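You operate a simulated robot arm through the tools that you are given. There is no shell and no other tool.

You run a simulated robot arm. Do the job below in one go: nothing can be reset, and whatever is moved stays where it is left.

## Task
Spray the mark on the blue folded cloth with water and brush it off.
Fine: put the bottle and the clothes brush back. Set down upright: teal spray bottle, clothes brush. What is to be rubbed or washed off counts as gone when no trace of it is left.

The check looks at the end state, three seconds after you hand in, the way a careful person would. Anything else that was tipped, shoved, dropped, spilled or broken makes it a failure. Flat cloth is picked up by pressing the open fingertips on it (5 to 10 N) and closing them slowly along it; thin cloth reads only 2 to 8 mm in the jaws.

## Robot
A 7-joint arm with a two-finger gripper, fixed in place. Base frame: the origin is on the floor under the middle of its stand, x ahead of it, y to its left, z up; the work surface is at about z = 860. Readings come in mm, rad, newtons and seconds.
With the tool pointing down near the work surface it reaches from about 340 to 720 mm from the base axis. Its first joint turns from -1.152 to 1.152 rad. Payload 2.45 kg.
Tool frame: the origin (TCP) lies between the finger pads and is the grasp point; the fingertips stand 26 mm ahead of it; z points along the fingers, y is the line along which they close. The gripper opens to 96 mm; its body begins 69 mm behind the TCP.
Orientation is that of the tool frame in the base frame, as [roll, pitch, yaw] about the fixed x, y, z axes, in that order (R = Rz(yaw) Ry(pitch) Rx(roll)). With the fingers straight down and closing along the base's y, the tool's x points along the base's -x, its y along +y and its z along -z.

## Interface
- The arm moves only by the tool send_rows. Its argument "motion" is a list of rows, each a list of 7 numbers: the shift along the tool's x, y, z in mm, then the turn, a rotation vector about the tool's x, y, z in rad, then the finger opening in mm, from 0 to 96. In form: [[dx, dy, dz, ax, ay, az, gripper], ...]. A call has 1 to 20 rows; each row is the pose to reach, as a shift and turn from the pose commanded when the call began, along the tool's axes at that moment. Each row takes 0.2 s and may step no farther than 50 mm and 0.15 rad from the row before; otherwise, or with a gripper value out of range, the whole call is refused. A pose out of reach is approached as far as the arm can. The call stops where the force on the tool passes 40 N (or 10 N more than at its start, if that is more) or the arm is blocked; 0.2 s more then pass. Each finger travels about 50 mm/s and halts on what it meets, pressing with about 32 N; the grip force reading is that of the motor and also rises with nothing between the fingers. The clock runs only during rows and for 0.2 s after the last one: add rows that repeat a pose to give the fingers time. It gives the time, the measured TCP pose, the force on the tool (base axes), the opening and the grip force at its end, in the units of the frame above (readings bear some noise), with the torque about the TCP (base axes, N m) and any sound that the robot's microphone picked up, and new pictures: "pictures" is both (left out), scene, wrist or none.
- Cameras (640 x 400 px; columns grow to the right, rows downward): "scene" is fixed at [160.3, -386.6, 1431.4]; the picture's right is [0.82, -0.57, 0.00], its down [-0.28, -0.41, -0.87] and it looks along [0.49, 0.71, -0.50] (base axes); focal length 238 px, centre (320, 200). "wrist" rides on the gripper at [82, 3, -98] in the tool frame; the picture's right is [-0.04, 1.00, 0.00], its down [-0.73, -0.03, -0.68] and it looks along [-0.68, -0.03, 0.73] (tool axes); focal length 256 px, centre (320, 200). There is no depth. A picture from a camera that has moved, and an enlarged one, comes with that camera's place and axes in the base frame and with its lens.
- close_up(camera, box): a new picture of the part [left, top, right, bottom] of that camera's present view, enlarged. It takes no simulated time.
- sign_off(): hands the job in; it is judged then, once.

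Nothing tells you positions but the pictures and the camera data. Unless the task says otherwise, let go and move clear before handing in.

The tools are called after ">>>" as name(argument=value, ...) on one line, values as JSON. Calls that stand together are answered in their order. send_rows: Moves the arm, as the interface text tells. Its arguments: {"type":"object","properties":{"motion":{"type":"array","items":{"type":"array","items":{"type":"number"}}},"pictures":{"type":"string","enum":["both","scene","wrist","none"]}},"required":["motion"]} The other tools are called the same way: close_up (camera, box) takes an enlarged picture of a part of a camera's view; sign_off () hands the job in.

At the start:

```text
time_s: 0.0
tool_pos: [378.0, -99.2, 1321.3]
ee_rot: [-3.141, 0.002, 3.141]
ft_force: [0.5, -0.3, 0.2]
wrist_torque: [-0.01, 0.01, 0.01]
width: 96.1
gripper_force: 0.0
```

scene: 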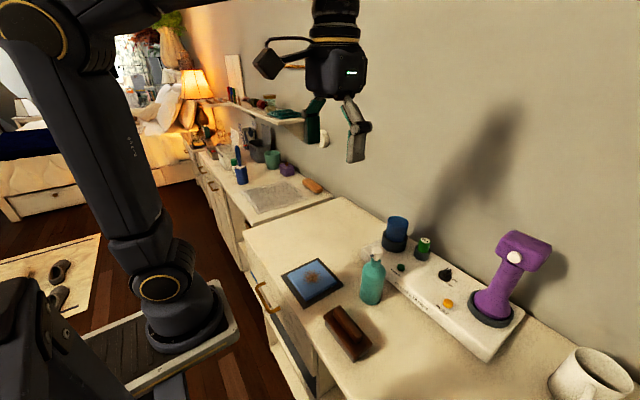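
wrist: 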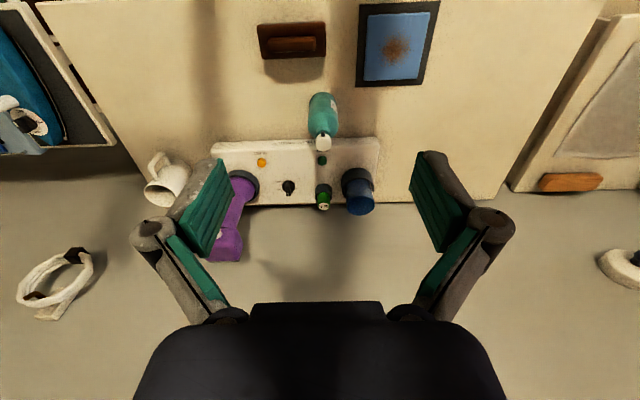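

I see a blue cloth on a dark tray with a brown mark, a teal spray bottle beside it, and a brown brush; at the back is a panel with knobs and a purple thing. I will look closer before moving.

>>> close_up(camera="scene", box=[240, 200, 440, 380])

>>> close_up(camera="wrist", box=[230, 0, 460, 220])

>>> close_up(camera="scene", box=[340, 200, 640, 400])

```text
2.22 times, centred on (340, 290) of scene
camera zoom: at [160.3, -386.6, 1431.4], right [0.82, -0.57, 0.0], down [-0.28, -0.41, -0.87], along [0.49, 0.71, -0.5], focal length 528 px, centre (276, 0)
```

zoom: 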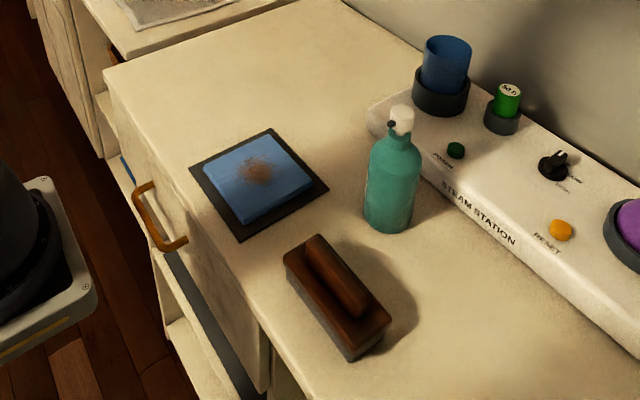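

```text
1.82 times, centred on (345, 110) of wrist
camera zoom: at [296.5, -95.6, 1419.4], right [0.04, 1.0, 0.0], down [0.73, -0.03, 0.68], along [0.68, -0.03, -0.73], focal length 465 px, centre (274, 364)
```

zoom: 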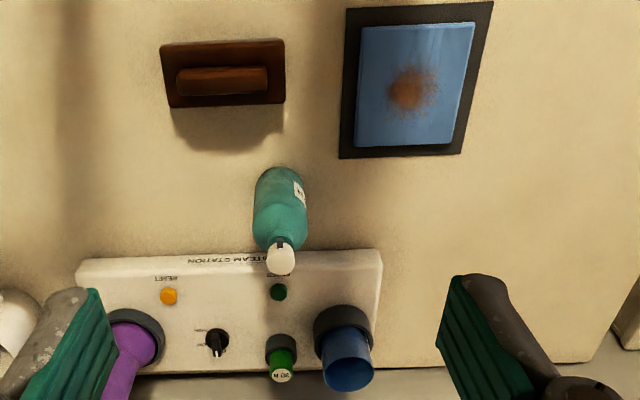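

```text
2.00 times, centred on (490, 300) of scene
camera zoom: at [160.3, -386.6, 1431.4], right [0.82, -0.57, 0.0], down [-0.28, -0.41, -0.87], along [0.49, 0.71, -0.5], focal length 476 px, centre (-20, 0)
```

zoom: 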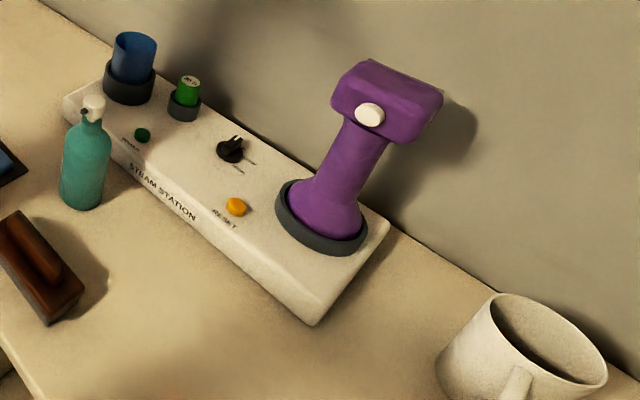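

The mark is at roughly (422, 40), the brush around (399, -151) with its handle along y, and the bottle stands near (525, -102), about 175 mm tall. I need to see how the bottle's head and nozzle work, so I zoom in further.

>>> close_up(camera="scene", box=[345, 235, 405, 310])

>>> close_up(camera="wrist", box=[290, 80, 360, 165])

>>> close_up(camera="scene", box=[315, 295, 385, 370])

>>> close_up(camera="scene", box=[270, 250, 360, 320])

```text
5.33 times, centred on (375, 272) of scene
camera zoom: at [160.3, -386.6, 1431.4], right [0.82, -0.57, 0.0], down [-0.28, -0.41, -0.87], along [0.49, 0.71, -0.5], focal length 1268 px, centre (27, -187)
```

zoom: 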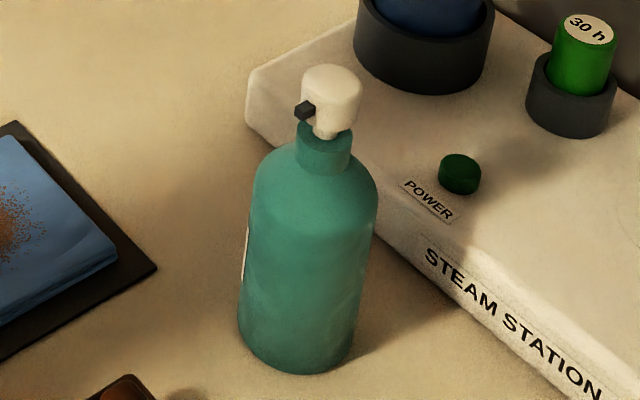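

```text
4.71 times, centred on (325, 122) of wrist
camera zoom: at [296.5, -95.6, 1419.4], right [0.04, 1.0, 0.0], down [0.73, -0.03, 0.68], along [0.68, -0.03, -0.73], focal length 1205 px, centre (296, 565)
```

zoom: 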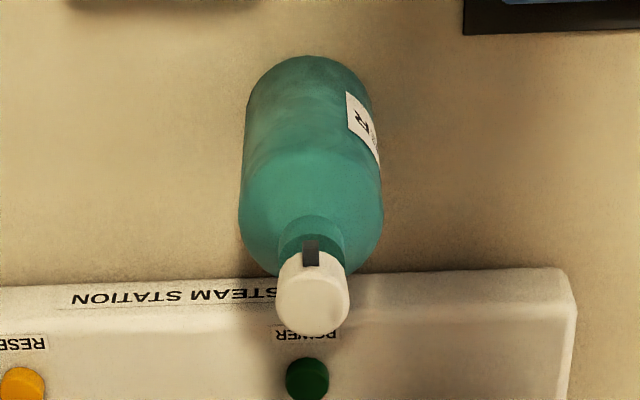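

```text
5.33 times, centred on (350, 332) of scene
camera zoom: at [160.3, -386.6, 1431.4], right [0.82, -0.57, 0.0], down [-0.28, -0.41, -0.87], along [0.49, 0.71, -0.5], focal length 1268 px, centre (160, -507)
```

zoom: 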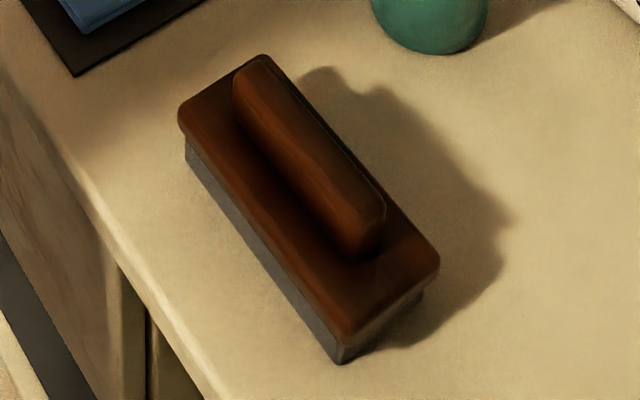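

```text
5.71 times, centred on (315, 285) of scene
camera zoom: at [160.3, -386.6, 1431.4], right [0.82, -0.57, 0.0], down [-0.28, -0.41, -0.87], along [0.49, 0.71, -0.5], focal length 1359 px, centre (349, -286)
```

zoom: 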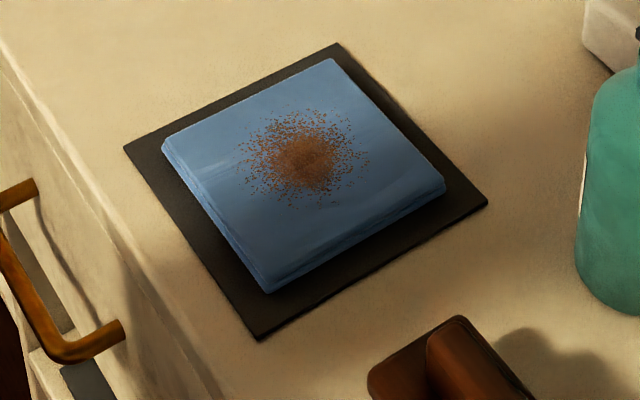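

The nozzle is a small black tip on the -x side of the white head, and the label is on the +y side. I'll move above the bottle with the gripper open to look closely at the head before I touch anything.

>>> send_rows(motion=[[-21, 0, 28, 0, 0, 0, 96], [-42, 0, 56, 0, 0, 0, 96], [-63, 0, 84, 0, 0, 0, 96], [-84, -1, 112, 0, 0, 0, 96], [-105, -1, 140, 0, 0, 0, 96], [-126, -2, 170, 0, 0, 0, 96], [-147, -2, 195, 0, 0, 0, 96], [-147, -2, 195, 0, 0, 0, 96]])

```text
time_s: 1.8
tool_pos: [527.5, -100.8, 1124.1]
ee_rot: [-3.14, -0.001, 3.14]
ft_force: [-0.5, 0.7, 0.1]
wrist_torque: [-0.02, 0.02, -0.03]
width: 95.9
gripper_force: 0.0
camera wrist: at [444.2, -97.7, 1222.6], right [0.04, 1.0, 0.0], down [0.73, -0.03, 0.68], along [0.68, -0.03, -0.73], focal length 256 px, centre (320, 200)
```

scene: 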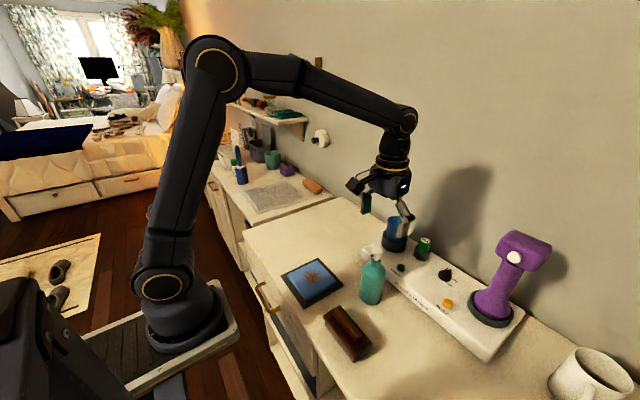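
wrist: 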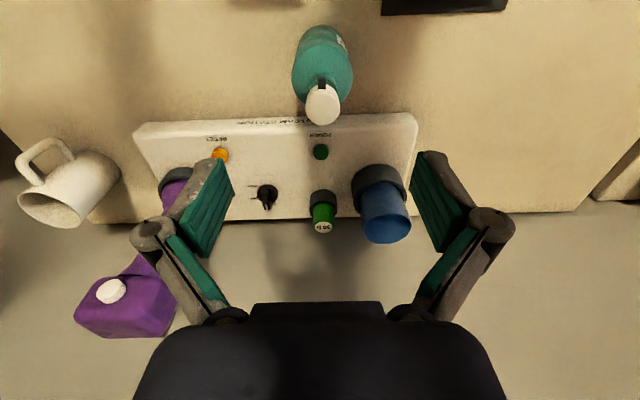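

The bottle sits under the gripper, near (522, -100). I'll zoom in on its head from both cameras.

>>> close_up(camera="wrist", box=[280, 20, 370, 135])

>>> close_up(camera="scene", box=[350, 238, 395, 275])

>>> close_up(camera="wrist", box=[120, 100, 440, 250])

```text
3.48 times, centred on (325, 78) of wrist
camera zoom: at [444.2, -97.7, 1222.6], right [0.04, 1.0, 0.0], down [0.73, -0.03, 0.68], along [0.68, -0.03, -0.73], focal length 890 px, centre (303, 626)
```

zoom: 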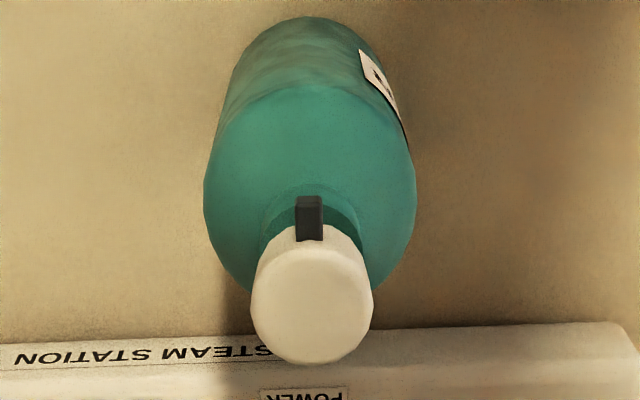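

```text
10.81 times, centred on (372, 256) of scene
camera zoom: at [160.4, -386.6, 1431.4], right [0.82, -0.57, 0.0], down [-0.28, -0.41, -0.87], along [0.49, 0.71, -0.5], focal length 2570 px, centre (-248, -411)
```

zoom: 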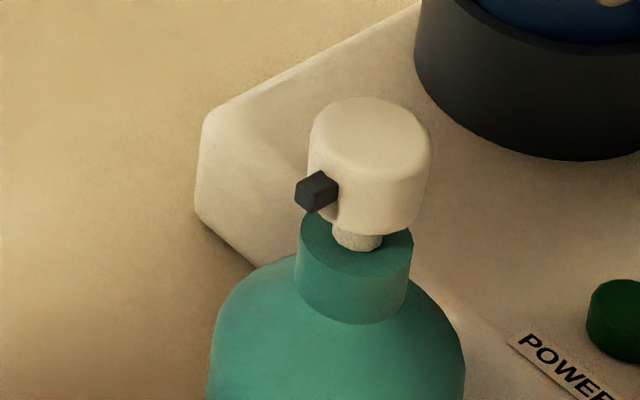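

```text
2.00 times, centred on (280, 175) of wrist
camera zoom: at [444.2, -97.7, 1222.6], right [0.04, 1.0, 0.0], down [0.73, -0.03, 0.68], along [0.68, -0.03, -0.73], focal length 512 px, centre (400, 250)
```

zoom: 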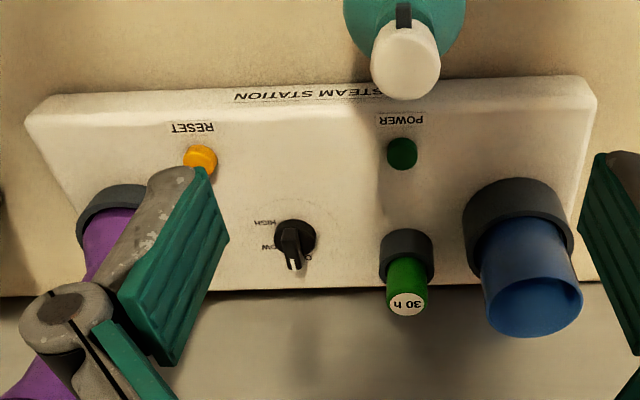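

The bottle has a pump head on a thin stem; head top is near z = 1028, the shoulder near 970 and the body about 58 mm across. I'll lower the open fingers on either side of it (they close along y, clear of the nozzle) and check before closing.

>>> send_rows(motion=[[0, 1, 40, 0, 0, 0, 96], [0, 1, 80, 0, 0, 0, 96], [0, 1, 110, 0, 0, 0, 96], [0, 1, 135, 0, 0, 0, 96], [0, 1, 150, 0, 0, 0, 96], [0, 1, 150, 0, 0, 0, 96]])

```text
time_s: 3.2
tool_pos: [526.8, -100.8, 976.0]
ee_rot: [3.141, -0.001, 3.14]
ft_force: [-0.3, -0.1, 0.1]
wrist_torque: [-0.01, -0.02, 0.01]
width: 95.9
gripper_force: 0.1
camera wrist: at [443.6, -97.6, 1074.3], right [0.04, 1.0, 0.0], down [0.73, -0.03, 0.68], along [0.68, -0.03, -0.73], focal length 256 px, centre (320, 200)
```

scene: 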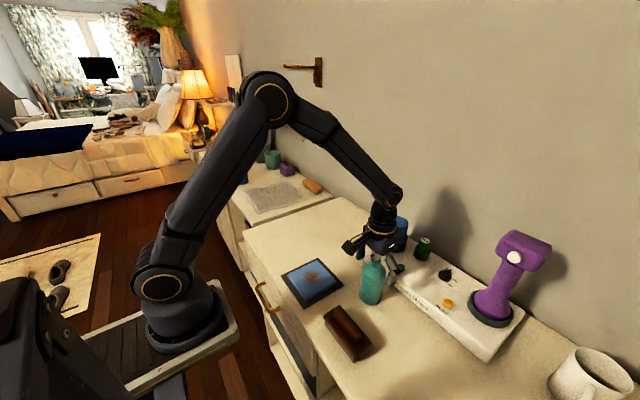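
wrist: 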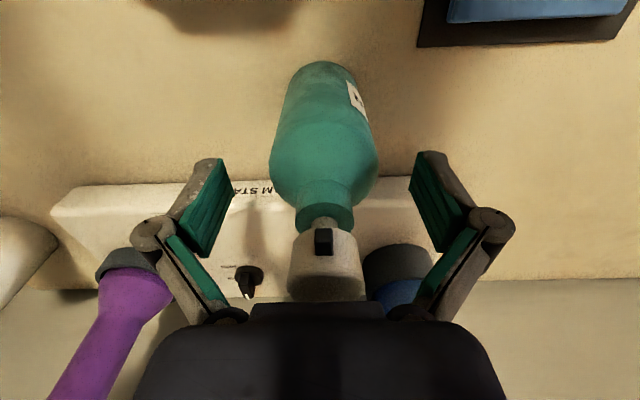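

The fingers straddle the bottle and the head is close under the palm. I'll zoom in to check the palm clearance before closing.

>>> close_up(camera="wrist", box=[200, 50, 480, 330])

>>> close_up(camera="scene", box=[330, 180, 430, 310])

```text
1.43 times, centred on (340, 190) of wrist
camera zoom: at [443.6, -97.6, 1074.3], right [0.04, 1.0, 0.0], down [0.73, -0.03, 0.68], along [0.68, -0.03, -0.73], focal length 366 px, centre (291, 214)
```

zoom: 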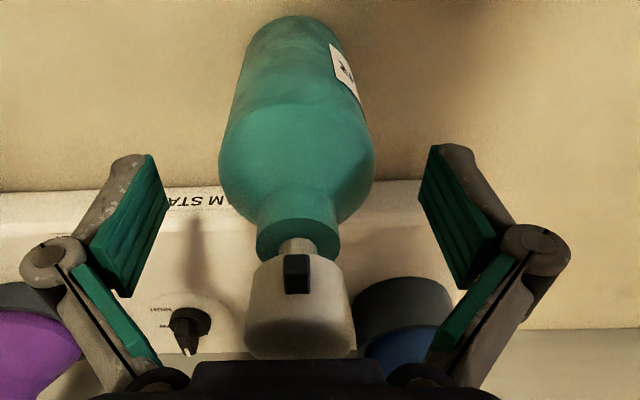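

```text
3.08 times, centred on (380, 245) of scene
camera zoom: at [160.3, -386.6, 1431.4], right [0.82, -0.57, 0.0], down [-0.28, -0.41, -0.87], along [0.49, 0.71, -0.5], focal length 732 px, centre (135, 62)
```

zoom: 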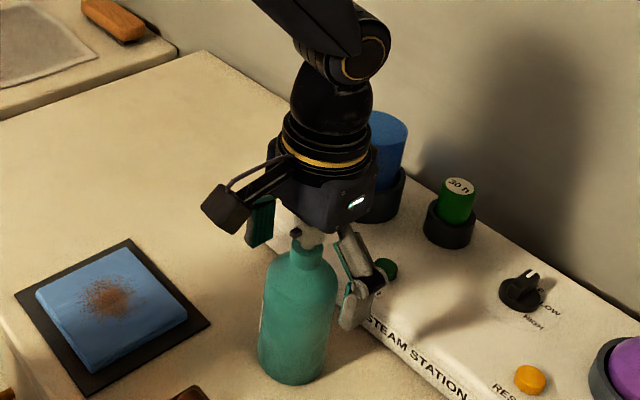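

The shoulder starts near z = 960 and the palm has roughly 10–15 mm left above the head. I'll go down about 9 mm more for a better bite on the body, then close slowly and listen.

>>> send_rows(motion=[[0, 1, 4, 0, 0, 0, 96], [0, 1, 7, 0, 0, 0, 90], [0, 1, 9, 0, 0, 0, 80], [0, 1, 9, 0, 0, 0, 72], [0, 1, 9, 0, 0, 0, 64], [0, 1, 9, 0, 0, 0, 60], [0, 1, 9, 0, 0, 0, 57], [0, 1, 9, 0, 0, 0, 55], [0, 1, 9, 0, 0, 0, 55]])

```text
time_s: 5.2
tool_pos: [525.2, -99.8, 968.5]
ee_rot: [3.139, 0.0, -3.141]
ft_force: [-0.8, -1.5, 2.6]
wrist_torque: [-0.04, 0.06, 0.02]
width: 58.5
gripper_force: 31.8
camera wrist: at [443.3, -95.6, 1065.5], right [0.04, 1.0, 0.0], down [0.73, -0.03, 0.68], along [0.68, -0.03, -0.73], focal length 256 px, centre (320, 200)
```

scene: 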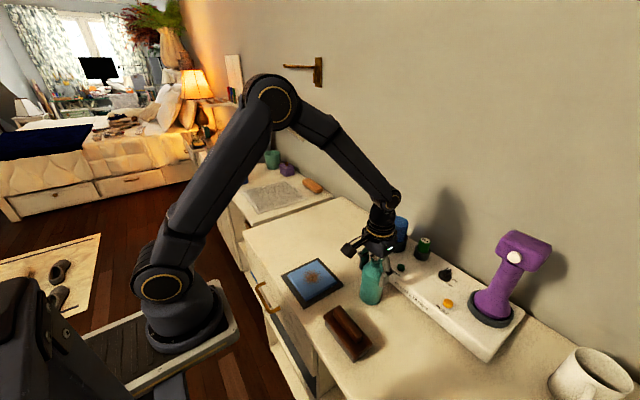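
wrist: 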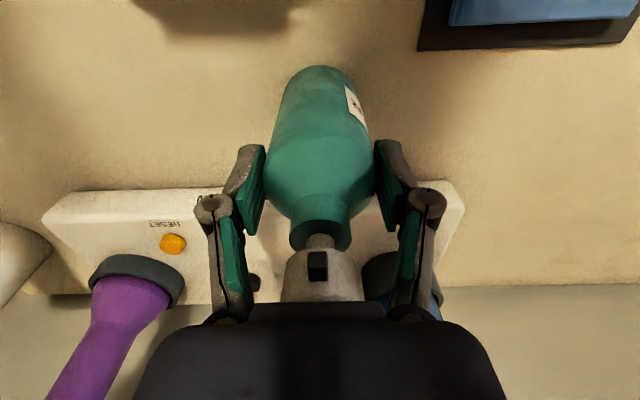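

I have the bottle at its body (58.5 mm wide, about 32 N) with no sound, so squeezing alone does not spray – the pump head most likely must be pressed. I'll lift it straight up and check that the hold is firm.

>>> send_rows(motion=[[0, 0, -5, 0, 0, 0, 50], [0, 0, -15, 0, 0, 0, 50], [0, 0, -30, 0, 0, 0, 50], [0, 0, -45, 0, 0, 0, 50], [0, 0, -60, 0, 0, 0, 50], [0, 0, -60, 0, 0, 0, 50]])

```text
time_s: 6.6
tool_pos: [527.3, -99.4, 1028.4]
ee_rot: [-3.141, 0.0, -3.142]
ft_force: [1.1, 0.1, -2.8]
wrist_torque: [0.01, -0.01, 0.03]
width: 58.2
gripper_force: 32.2
camera wrist: at [444.3, -95.8, 1126.1], right [0.04, 1.0, 0.0], down [0.73, -0.03, 0.68], along [0.68, -0.03, -0.73], focal length 256 px, centre (320, 200)
```

scene: 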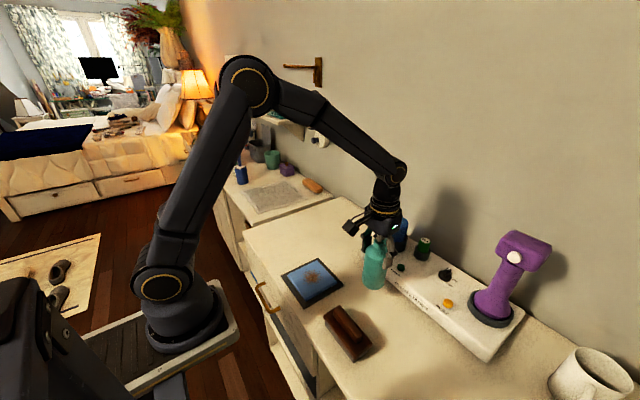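
wrist: 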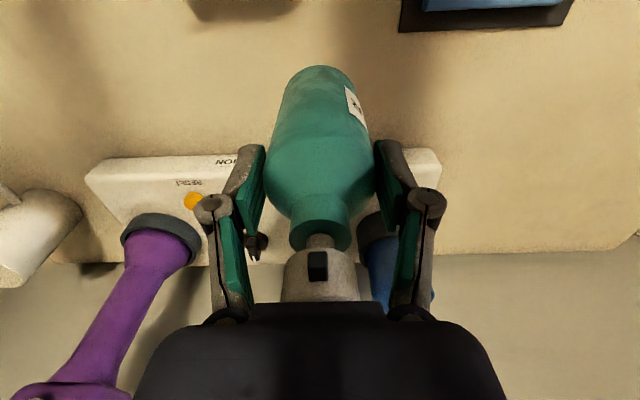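

The bottle is held firmly (about 0.28 kg) with the bottom 60 mm off the table. I'll carry it over the free table on the far +y side of the cloth, turning it about 50° so the nozzle faces the mark.

>>> send_rows(motion=[[-1.6, 28, -6, 0, 0, -0.0873, 50], [-3.2, 56, -12, 0, 0, -0.1746, 50], [-4.8, 85, -18, 0, 0, -0.2619, 50], [-6.4, 113, -24, 0, 0, -0.3492, 50], [-8, 141, -30, 0, 0, -0.4365, 50], [-9.6, 170, -32, 0, 0, -0.5238, 50], [-11.2, 198, -32, 0, 0, -0.6111, 50], [-12.8, 226, -32, 0, 0, -0.6984, 50], [-14.4, 255, -32, 0, 0, -0.7857, 50], [-16, 283, -32, 0, 0, -0.873, 50], [-16, 283, -32, 0, 0, -0.873, 50]])

```text
time_s: 9.0
tool_pos: [542.4, 185.2, 1059.1]
ee_rot: [3.14, -0.001, -2.267]
ft_force: [-0.7, -0.1, -0.7]
wrist_torque: [0.0, -0.02, 0.01]
width: 50.4
gripper_force: 0.2
camera wrist: at [486.3, 125.9, 1157.8], right [-0.74, 0.67, 0.0], down [0.49, 0.54, 0.68], along [0.46, 0.5, -0.73], focal length 256 px, centre (320, 200)
```

scene: 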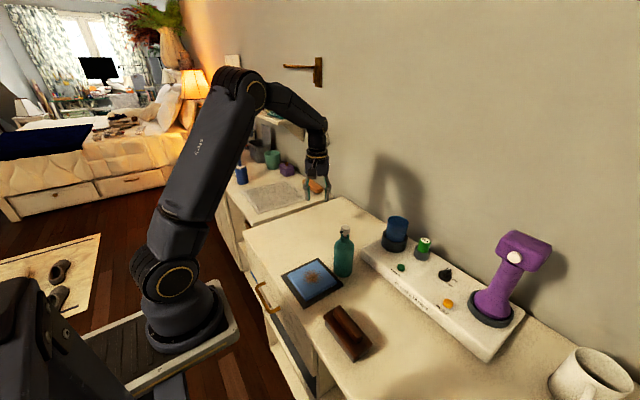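
wrist: 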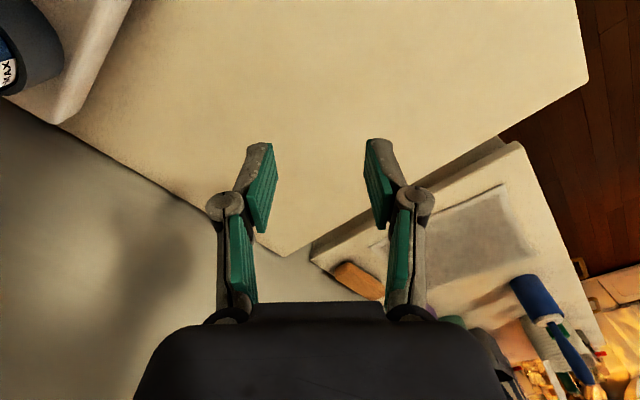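

The bottle slid out of the grip on the way, but luckily it is standing upright beside the cloth. I'll look at exactly where and how it stands.

>>> close_up(camera="scene", box=[275, 215, 405, 315])

>>> close_up(camera="scene", box=[325, 215, 365, 285])

```text
4.00 times, centred on (340, 265) of scene
camera zoom: at [160.4, -386.5, 1431.4], right [0.82, -0.57, 0.0], down [-0.28, -0.41, -0.87], along [0.49, 0.71, -0.5], focal length 951 px, centre (240, -60)
```

zoom: 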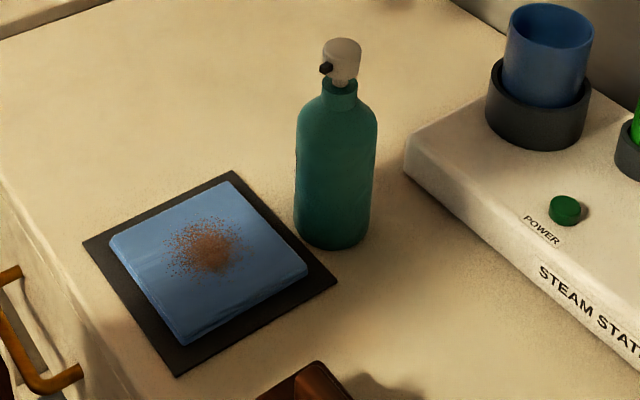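

```text
5.71 times, centred on (345, 250) of scene
camera zoom: at [160.4, -386.5, 1431.4], right [0.82, -0.57, 0.0], down [-0.28, -0.41, -0.87], along [0.49, 0.71, -0.5], focal length 1359 px, centre (177, -86)
```

zoom: 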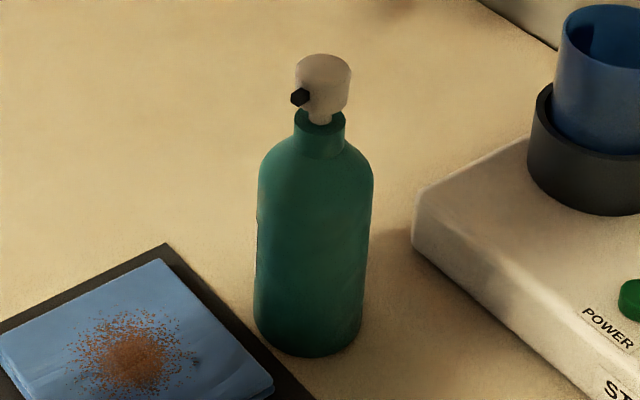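

The bottle stands upright near (525, 14), nozzle pointing roughly to -x and slightly to -y; my grip had been on its rounded shoulder and squeezed it out. I'll go above it again for a close look, planning to hold it by the pump head instead.

>>> send_rows(motion=[[0, 0, -40, 0, 0, 0, 70], [28, -19, -51, 0, 0, 0.115, 80], [57, -39, -51, 0, 0, 0.23, 90], [85, -58, -51, 0, 0, 0.345, 96], [114, -77, -51, 0, 0, 0.46, 96], [142, -97, -51, 0, 0, 0.576, 96], [142, -97, -51, 0, 0, 0.576, 96]])

```text
time_s: 10.6
tool_pos: [525.2, 11.1, 1109.7]
ee_rot: [-3.141, 0.001, -2.845]
ft_force: [-1.0, 0.1, -0.6]
wrist_torque: [-0.01, -0.01, 0.0]
width: 96.0
gripper_force: 0.0
camera wrist: at [445.5, -7.8, 1207.9], right [-0.25, 0.97, 0.0], down [0.71, 0.19, 0.68], along [0.66, 0.17, -0.73], focal length 256 px, centre (320, 200)
```

scene: 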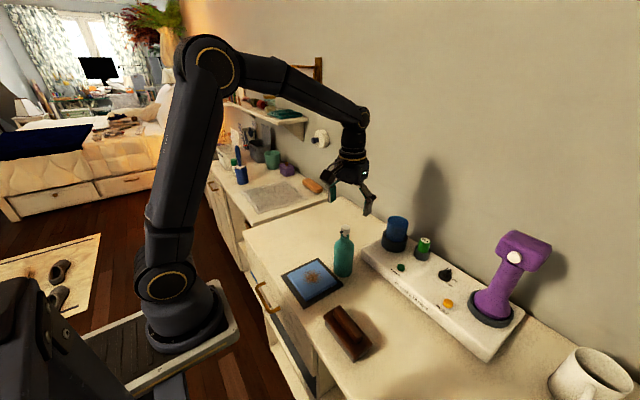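
wrist: 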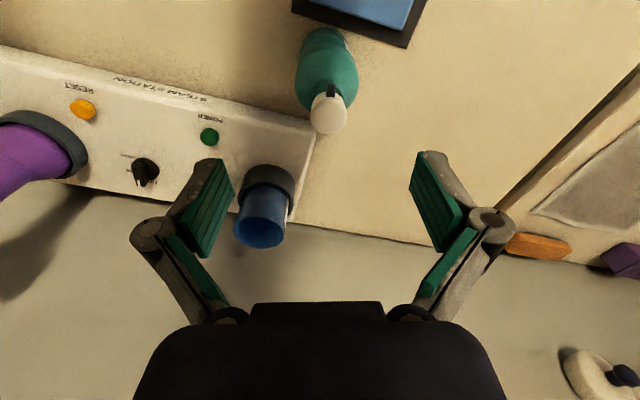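

>>> close_up(camera="wrist", box=[270, 10, 390, 150])

>>> close_up(camera="scene", box=[325, 220, 365, 250])

```text
2.86 times, centred on (330, 80) of wrist
camera zoom: at [445.5, -7.8, 1207.9], right [-0.25, 0.97, 0.0], down [0.71, 0.19, 0.68], along [0.66, 0.17, -0.73], focal length 731 px, centre (291, 543)
```

zoom: 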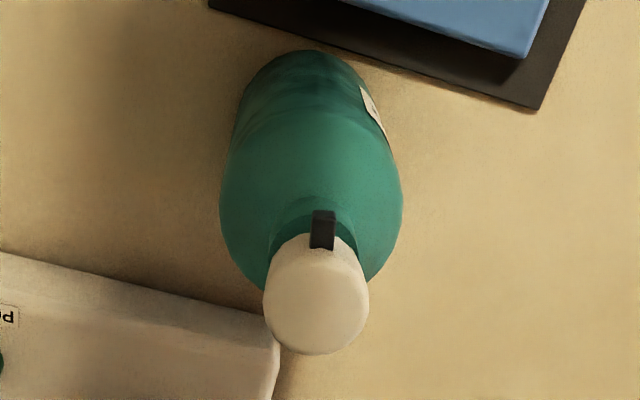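

```text
13.33 times, centred on (345, 235) of scene
camera zoom: at [160.3, -386.6, 1431.4], right [0.82, -0.57, 0.0], down [-0.28, -0.41, -0.87], along [0.49, 0.71, -0.5], focal length 3170 px, centre (-13, -267)
```

zoom: 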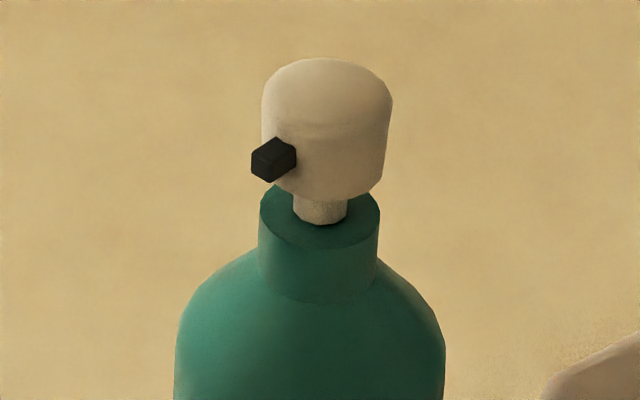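

The bottle head is centred near (524, 18) with its top near z = 1028, and the nozzle points along the tool's x. I'll lower the fingers around the white head only (tips staying above the collar) and close gently.

>>> send_rows(motion=[[-1, 6.5, 30, 0, 0, 0, 96], [-1, 6.5, 60, 0, 0, 0, 90], [-1, 6.5, 80, 0, 0, 0, 80], [-1, 6.5, 87, 0, 0, 0, 65], [-1, 6.5, 87, 0, 0, 0, 50], [-1, 6.5, 87, 0, 0, 0, 40], [-1, 6.5, 87, 0, 0, 0, 33], [-1, 6.5, 87, 0, 0, 0, 28], [-1, 6.5, 87, 0, 0, 0, 25], [-1, 6.5, 87, 0, 0, 0, 25]])

```text
time_s: 12.8
tool_pos: [524.6, 19.3, 1023.2]
ee_rot: [-3.14, 0.001, -2.844]
ft_force: [-0.6, -0.6, -0.1]
wrist_torque: [-0.02, 0.0, 0.02]
width: 25.9
gripper_force: 0.2
camera wrist: at [444.2, -1.1, 1121.4], right [-0.25, 0.97, 0.0], down [0.71, 0.19, 0.68], along [0.66, 0.17, -0.73], focal length 256 px, centre (320, 200)
```

scene: 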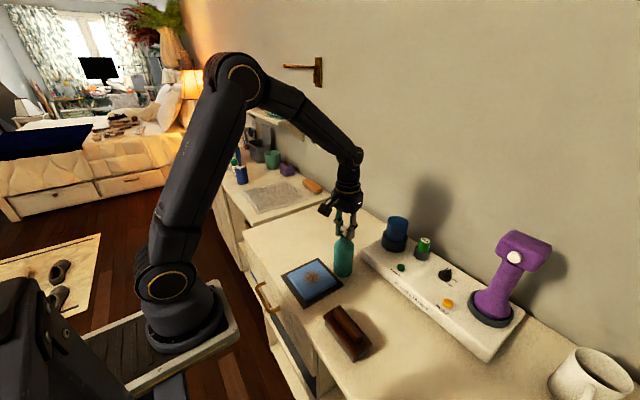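
wrist: 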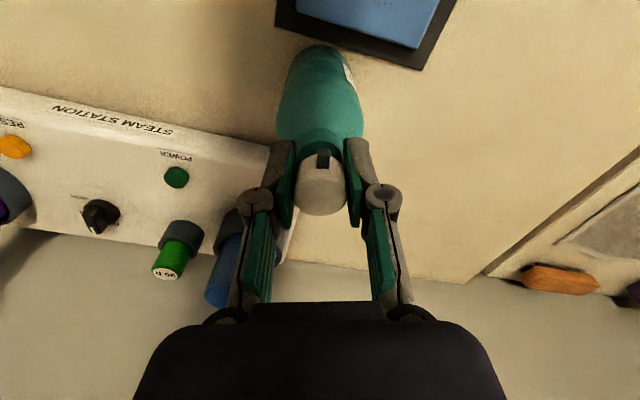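

The fingers are at 25.9 mm with no grip force yet, so the head is slightly narrower; I'll close a little further.

>>> send_rows(motion=[[0, 0, 0, 0, 0, 0, 23], [0, 0, 0, 0, 0, 0, 20], [0, 0, 0, 0, 0, 0, 18], [0, 0, 0, 0, 0, 0, 18]], pictures="wrist")

>>> close_up(camera="wrist", box=[240, 40, 410, 240])

>>> close_up(camera="scene", box=[315, 180, 375, 285])

```text
time_s: 13.8
tool_pos: [523.3, 18.7, 1023.6]
ee_rot: [-3.14, -0.001, -2.847]
ft_force: [-0.1, -1.3, -0.4]
wrist_torque: [-0.08, -0.04, -0.01]
width: 25.3
gripper_force: 32.2
camera wrist: at [444.2, -1.1, 1121.4], right [-0.25, 0.97, 0.0], down [0.71, 0.19, 0.68], along [0.66, 0.17, -0.73], focal length 256 px, centre (320, 200)
```

wrist: 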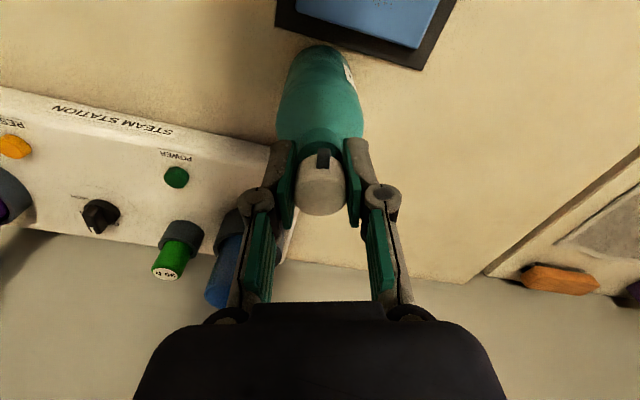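

```text
2.00 times, centred on (325, 140) of wrist
camera zoom: at [444.2, -1.1, 1121.4], right [-0.25, 0.97, 0.0], down [0.71, 0.19, 0.68], along [0.66, 0.17, -0.73], focal length 512 px, centre (310, 320)
```

zoom: 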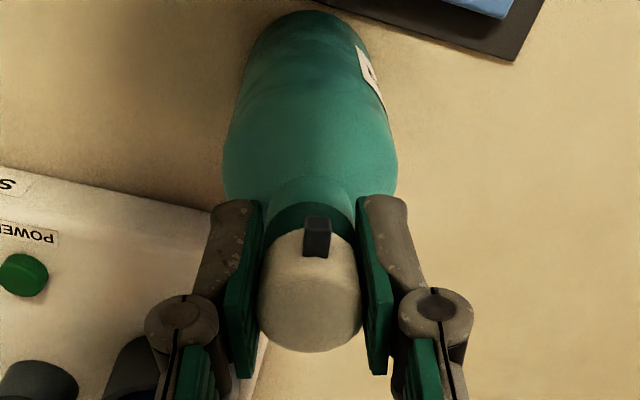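

```text
3.81 times, centred on (345, 232) of scene
camera zoom: at [160.3, -386.6, 1431.4], right [0.82, -0.57, 0.0], down [-0.28, -0.41, -0.87], along [0.49, 0.71, -0.5], focal length 906 px, centre (225, 76)
```

zoom: 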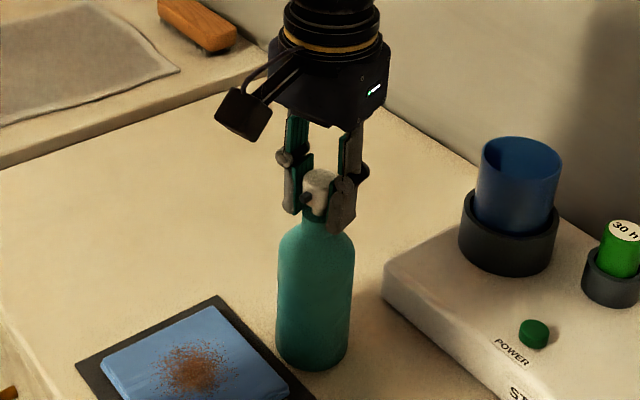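

I hold the pump head (25.3 mm wide, 32 N). I'll lift slightly and check that the bottle follows before carrying it.

>>> send_rows(motion=[[0, 0, -4, 0, 0, 0, 15], [0, 0, -10, 0, 0, 0, 15], [0, 0, -16, 0, 0, 0, 15], [0, 0, -20, 0, 0, 0, 15], [0, 0, -20, 0, 0, 0, 15]])

>>> close_up(camera="scene", box=[315, 180, 375, 285])

```text
time_s: 15.0
tool_pos: [525.1, 17.9, 1042.0]
ee_rot: [3.141, -0.002, -2.846]
ft_force: [0.1, -0.6, -2.2]
wrist_torque: [0.01, -0.02, -0.02]
width: 25.2
gripper_force: 32.2
camera wrist: at [444.1, -1.9, 1141.0], right [-0.25, 0.97, 0.0], down [0.71, 0.19, 0.68], along [0.66, 0.17, -0.73], focal length 256 px, centre (320, 200)
```

scene: 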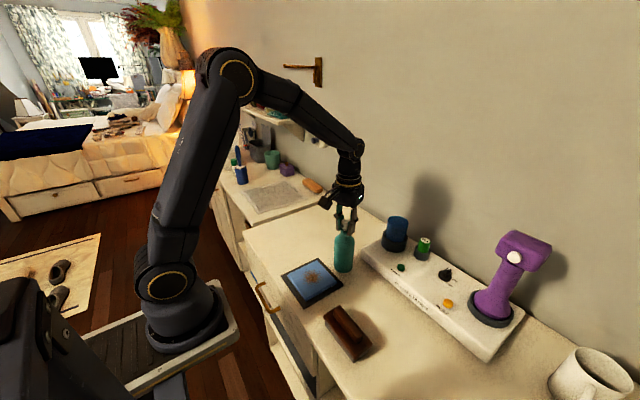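
wrist: 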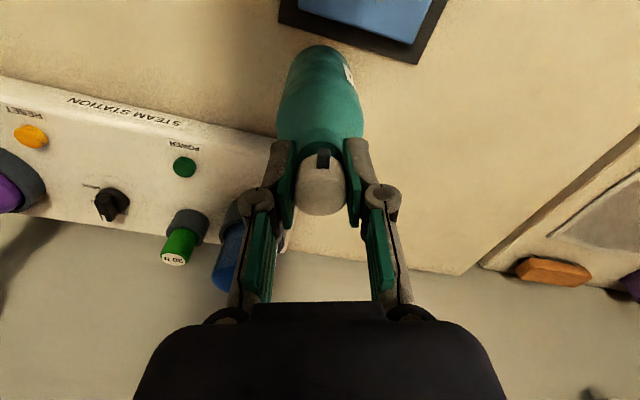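

```text
3.81 times, centred on (345, 232) of scene
camera zoom: at [160.4, -386.6, 1431.4], right [0.82, -0.57, 0.0], down [-0.28, -0.41, -0.87], along [0.49, 0.71, -0.5], focal length 906 px, centre (225, 76)
```

zoom: 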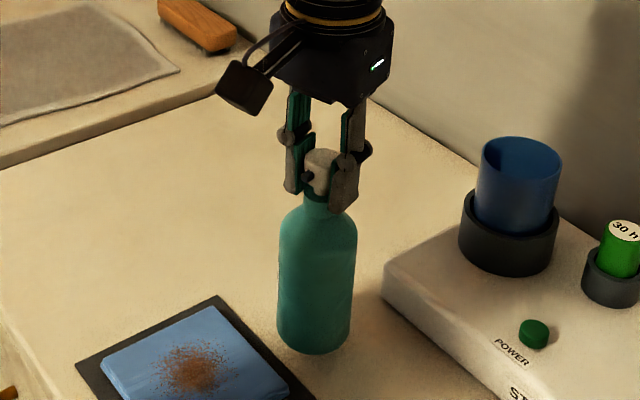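

The bottle hangs firmly from its head, 20 mm up. I'll carry it slowly to the free table area on the +y side, about 290 mm from the mark, turning it so the nozzle faces the mark.

>>> send_rows(motion=[[-8, 16.5, 0, 0, 0, -0.05, 15], [-16, 33, 0, 0, 0, -0.1, 15], [-24, 49.5, 0, 0, 0, -0.15, 15], [-32, 66, 0, 0, 0, -0.2, 15], [-40, 82.5, 0, 0, 0, -0.25, 15], [-48, 99, 0, 0, 0, -0.3, 15], [-56, 115.5, 0, 0, 0, -0.35, 15], [-64, 132, 0, 0, 0, -0.4, 15], [-72, 148.5, 0, 0, 0, -0.45, 15], [-80, 165, 0, 0, 0, -0.5, 15], [-88, 181.5, 0, 0, 0, -0.55, 15], [-96, 198, 0, 0, 0, -0.6, 15], [-104, 214.5, 0, 0, 0, -0.65, 15], [-112, 231, 0, 0, 0, -0.7, 15], [-121, 247.5, 0, 0, 0, -0.75, 15], [-121, 247.5, 0, 0, 0, -0.75, 15]])

>>> close_up(camera="scene", box=[250, 160, 370, 310])

```text
time_s: 18.4
tool_pos: [567.3, 289.4, 1043.1]
ee_rot: [3.14, 0.0, -2.094]
ft_force: [-0.1, 0.8, -1.8]
wrist_torque: [-0.02, 0.04, -0.02]
width: 25.5
gripper_force: 31.8
camera wrist: at [522.7, 221.9, 1141.2], right [-0.85, 0.53, 0.0], down [0.39, 0.62, 0.68], along [0.36, 0.57, -0.73], focal length 256 px, centre (320, 200)
```

scene: 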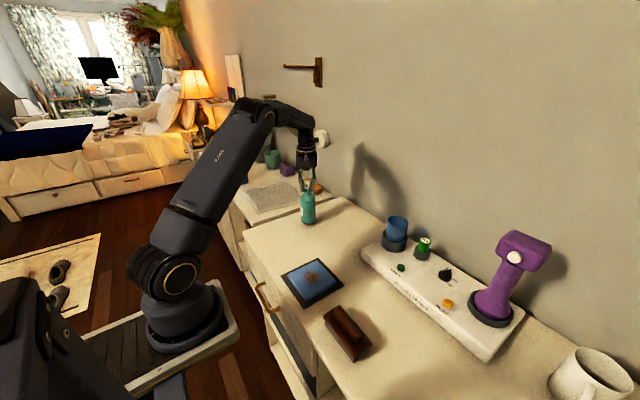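
wrist: 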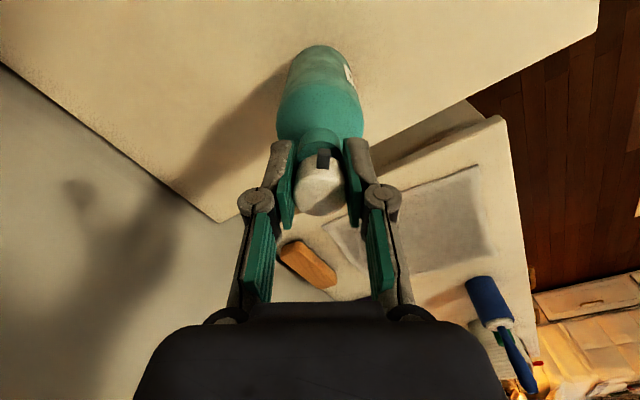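

```text
2.67 times, centred on (310, 235) of scene
camera zoom: at [160.4, -386.5, 1431.4], right [0.82, -0.57, 0.0], down [-0.28, -0.41, -0.87], along [0.49, 0.71, -0.5], focal length 634 px, centre (347, 107)
```

zoom: 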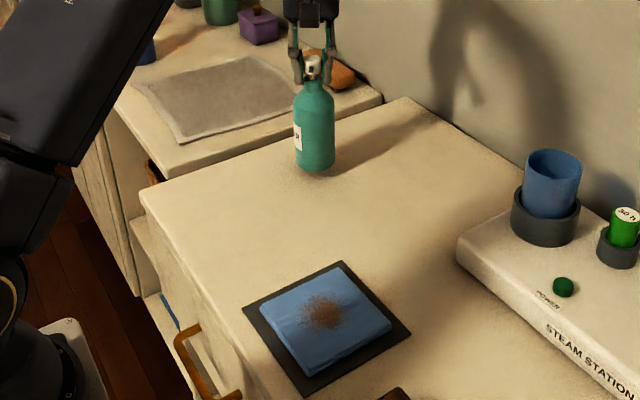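

The bottle is above clear table at (567, 290), nozzle toward the mark. I'll set it down and gently press the head straight down a few millimetres, listening for a spray.

>>> send_rows(motion=[[0, 0, 8, 0, 0, 0, 15], [0, 0, 14, 0, 0, 0, 15], [0, 0, 18, 0, 0, 0, 15], [0, 0, 20, 0, 0, 0, 15], [0, 0, 22, 0, 0, 0, 15], [0, 0, 24, 0, 0, 0, 15], [0, 0, 26, 0, 0, 0, 15], [0, 0, 26, 0, 0, 0, 15]])

>>> close_up(camera="scene", box=[250, 160, 370, 310])

```text
time_s: 20.2
tool_pos: [568.1, 291.0, 1018.5]
ee_rot: [-3.14, 0.003, -2.094]
ft_force: [0.3, 0.8, 24.5]
wrist_torque: [0.18, -0.1, 0.01]
width: 25.3
gripper_force: 32.1
camera wrist: at [523.0, 222.5, 1115.9], right [-0.85, 0.53, 0.0], down [0.39, 0.62, 0.68], along [0.37, 0.58, -0.73], focal length 256 px, centre (320, 200)
```

scene: 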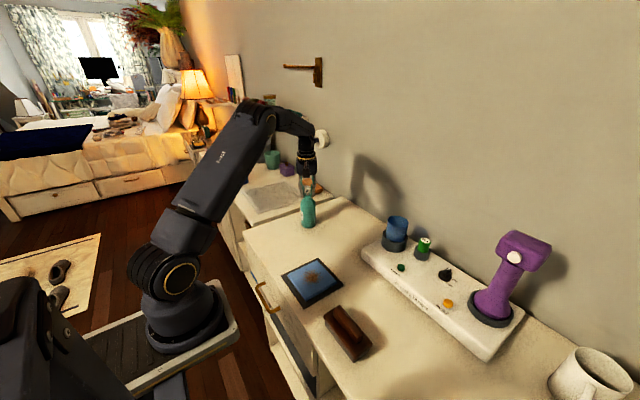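
wrist: 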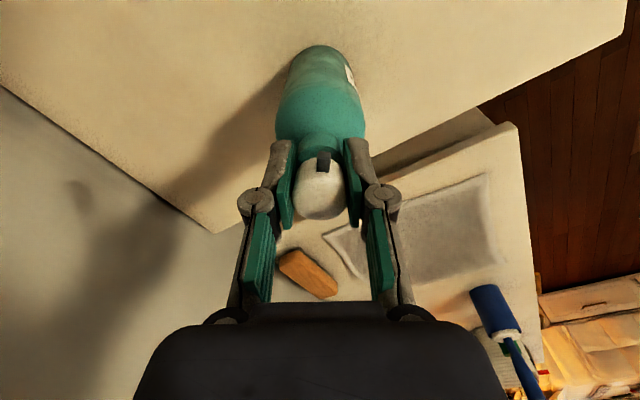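

```text
2.67 times, centred on (310, 235) of scene
camera zoom: at [159.9, -386.8, 1431.4], right [0.82, -0.57, 0.0], down [-0.28, -0.41, -0.87], along [0.49, 0.71, -0.5], focal length 634 px, centre (347, 107)
```

zoom: 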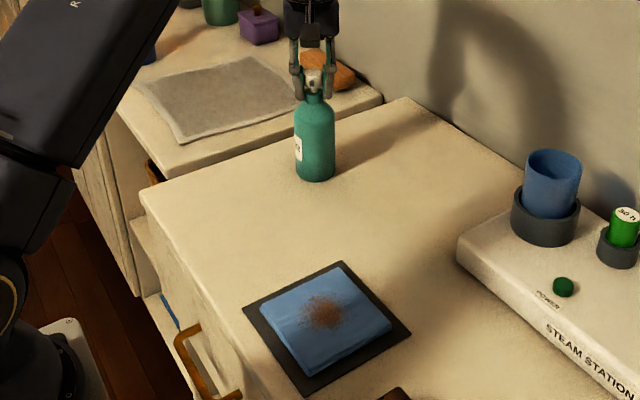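

I'm pressing with about 24 N and have heard nothing yet; the head may be partly down. I'll zoom in on the stem gap.

>>> close_up(camera="wrist", box=[260, 100, 380, 230])

>>> close_up(camera="scene", box=[290, 175, 325, 235])

```text
3.08 times, centred on (320, 165) of wrist
camera zoom: at [523.0, 222.5, 1115.9], right [-0.85, 0.53, 0.0], down [0.39, 0.62, 0.68], along [0.37, 0.58, -0.73], focal length 788 px, centre (320, 308)
```

zoom: 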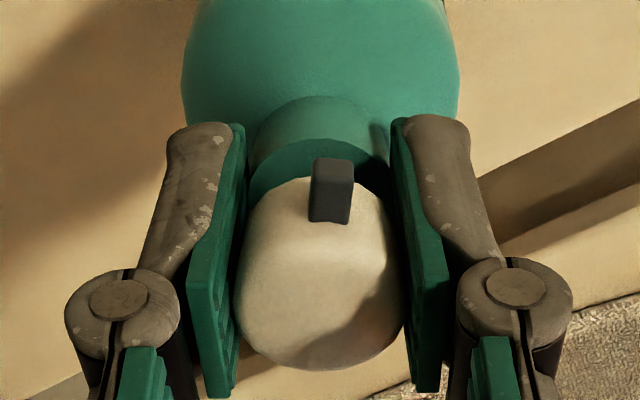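

```text
6.67 times, centred on (308, 205) of scene
camera zoom: at [159.9, -386.8, 1431.4], right [0.82, -0.57, 0.0], down [-0.28, -0.41, -0.87], along [0.49, 0.71, -0.5], focal length 1585 px, centre (403, 167)
```

zoom: 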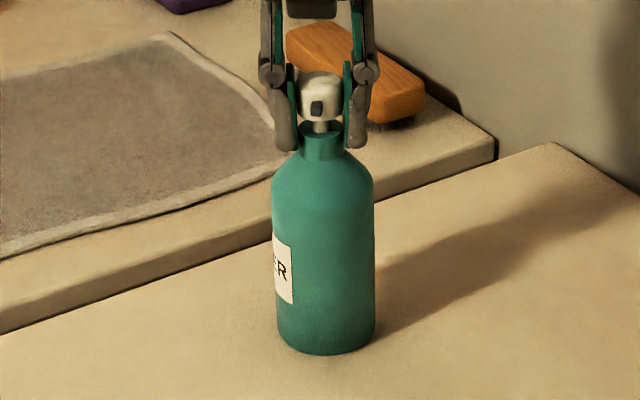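

The stem gap is unchanged and the fingers just slipped about 3 mm along the head; the tips overlap the collar, which may be blocking the pump. I'll re-grip higher, on the white head alone, and press again.

>>> send_rows(motion=[[0, 0, -6, 0, 0, 0, 30], [0, 0, -9, 0, 0, 0, 42], [0, 0, -14, 0, 0, 0, 42], [0, 0, -14, 0, 0, 0, 30], [0, 0, -14, 0, 0, 0, 22], [0, 0, -14, 0, 0, 0, 15], [0, 0, -14, 0, 0, 0, 15], [0, 0, -14, 0, 0, 0, 15]], pictures="wrist")

>>> close_up(camera="wrist", box=[260, 100, 380, 230])

>>> close_up(camera="scene", box=[290, 175, 325, 235])

```text
time_s: 22.0
tool_pos: [567.6, 290.1, 1032.0]
ee_rot: [3.141, 0.001, -2.094]
ft_force: [0.1, -1.2, 0.5]
wrist_torque: [-0.09, 0.01, -0.02]
width: 24.6
gripper_force: 32.3
camera wrist: at [522.9, 222.9, 1129.8], right [-0.85, 0.53, 0.0], down [0.39, 0.62, 0.68], along [0.36, 0.57, -0.73], focal length 256 px, centre (320, 200)
```

wrist: 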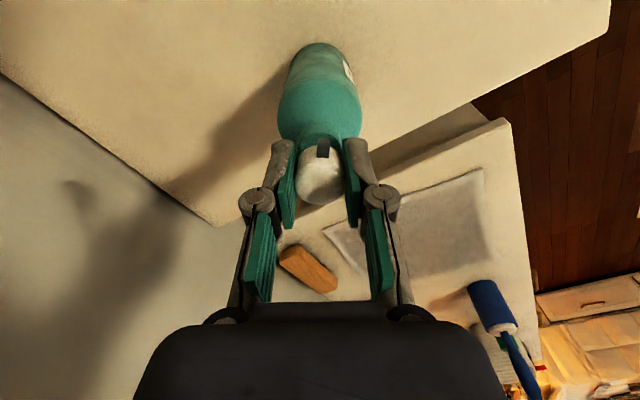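

```text
3.08 times, centred on (320, 165) of wrist
camera zoom: at [522.9, 222.9, 1129.8], right [-0.85, 0.53, 0.0], down [0.39, 0.62, 0.68], along [0.36, 0.57, -0.73], focal length 788 px, centre (320, 308)
```

zoom: 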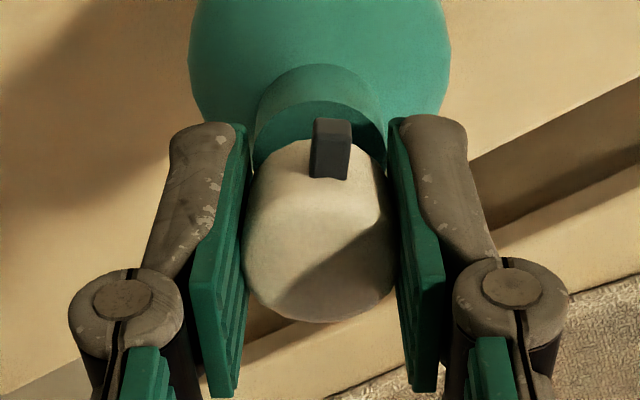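

```text
6.67 times, centred on (308, 205) of scene
camera zoom: at [160.3, -386.6, 1431.4], right [0.82, -0.57, 0.0], down [-0.28, -0.41, -0.87], along [0.49, 0.71, -0.5], focal length 1585 px, centre (403, 167)
```

zoom: 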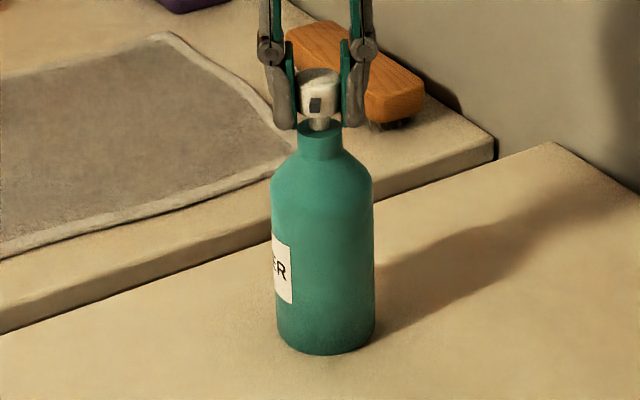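

Now the grip is on the white head alone (24.6 mm). I'll press straight down in small steps and listen.

>>> send_rows(motion=[[0, 0, 2, 0, 0, 0, 15], [0, 0, 4, 0, 0, 0, 15], [0, 0, 6, 0, 0, 0, 15], [0, 0, 8, 0, 0, 0, 15], [0, 0, 8, 0, 0, 0, 15]])

>>> close_up(camera="wrist", box=[260, 100, 380, 230])

>>> close_up(camera="scene", box=[290, 175, 325, 235])

```text
time_s: 23.2
tool_pos: [567.8, 289.2, 1024.8]
ee_rot: [-3.139, 0.004, -2.095]
ft_force: [-1.4, -1.8, 22.3]
wrist_torque: [-0.49, 0.44, 0.02]
width: 24.5
gripper_force: 32.2
camera wrist: at [522.9, 222.4, 1122.7], right [-0.85, 0.53, 0.0], down [0.39, 0.62, 0.68], along [0.37, 0.58, -0.73], focal length 256 px, centre (320, 200)
```

scene: 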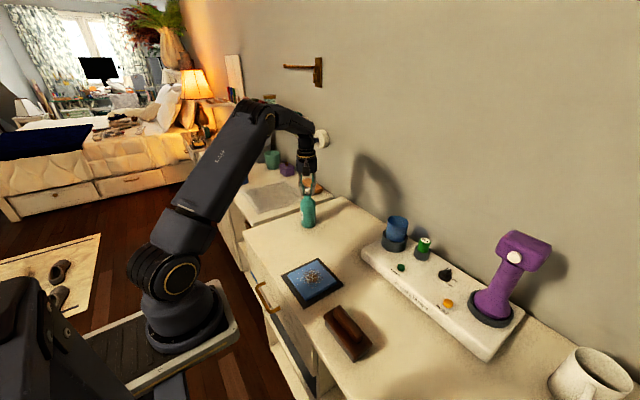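
wrist: 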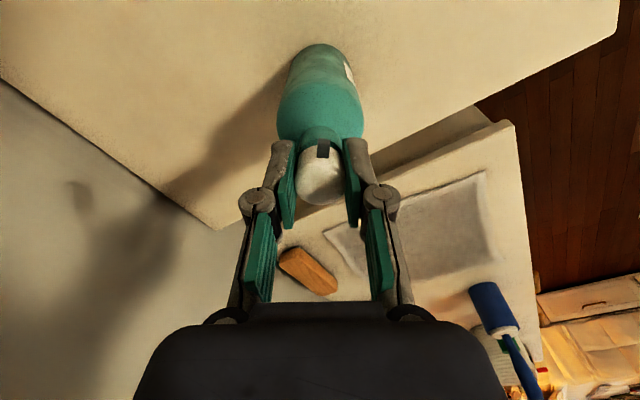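

```text
3.08 times, centred on (320, 165) of wrist
camera zoom: at [522.9, 222.4, 1122.7], right [-0.85, 0.53, 0.0], down [0.39, 0.62, 0.68], along [0.37, 0.58, -0.73], focal length 788 px, centre (320, 308)
```

zoom: 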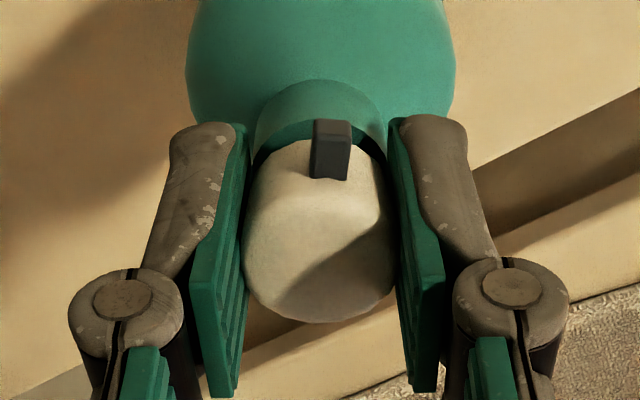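

```text
6.67 times, centred on (308, 205) of scene
camera zoom: at [159.9, -386.8, 1431.4], right [0.82, -0.57, 0.0], down [-0.28, -0.41, -0.87], along [0.49, 0.71, -0.5], focal length 1585 px, centre (403, 167)
```

zoom: 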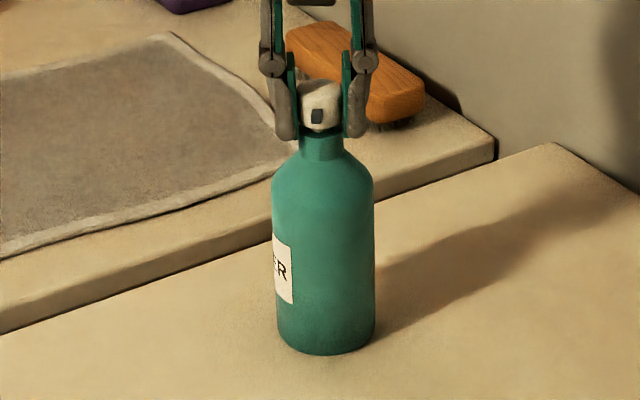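

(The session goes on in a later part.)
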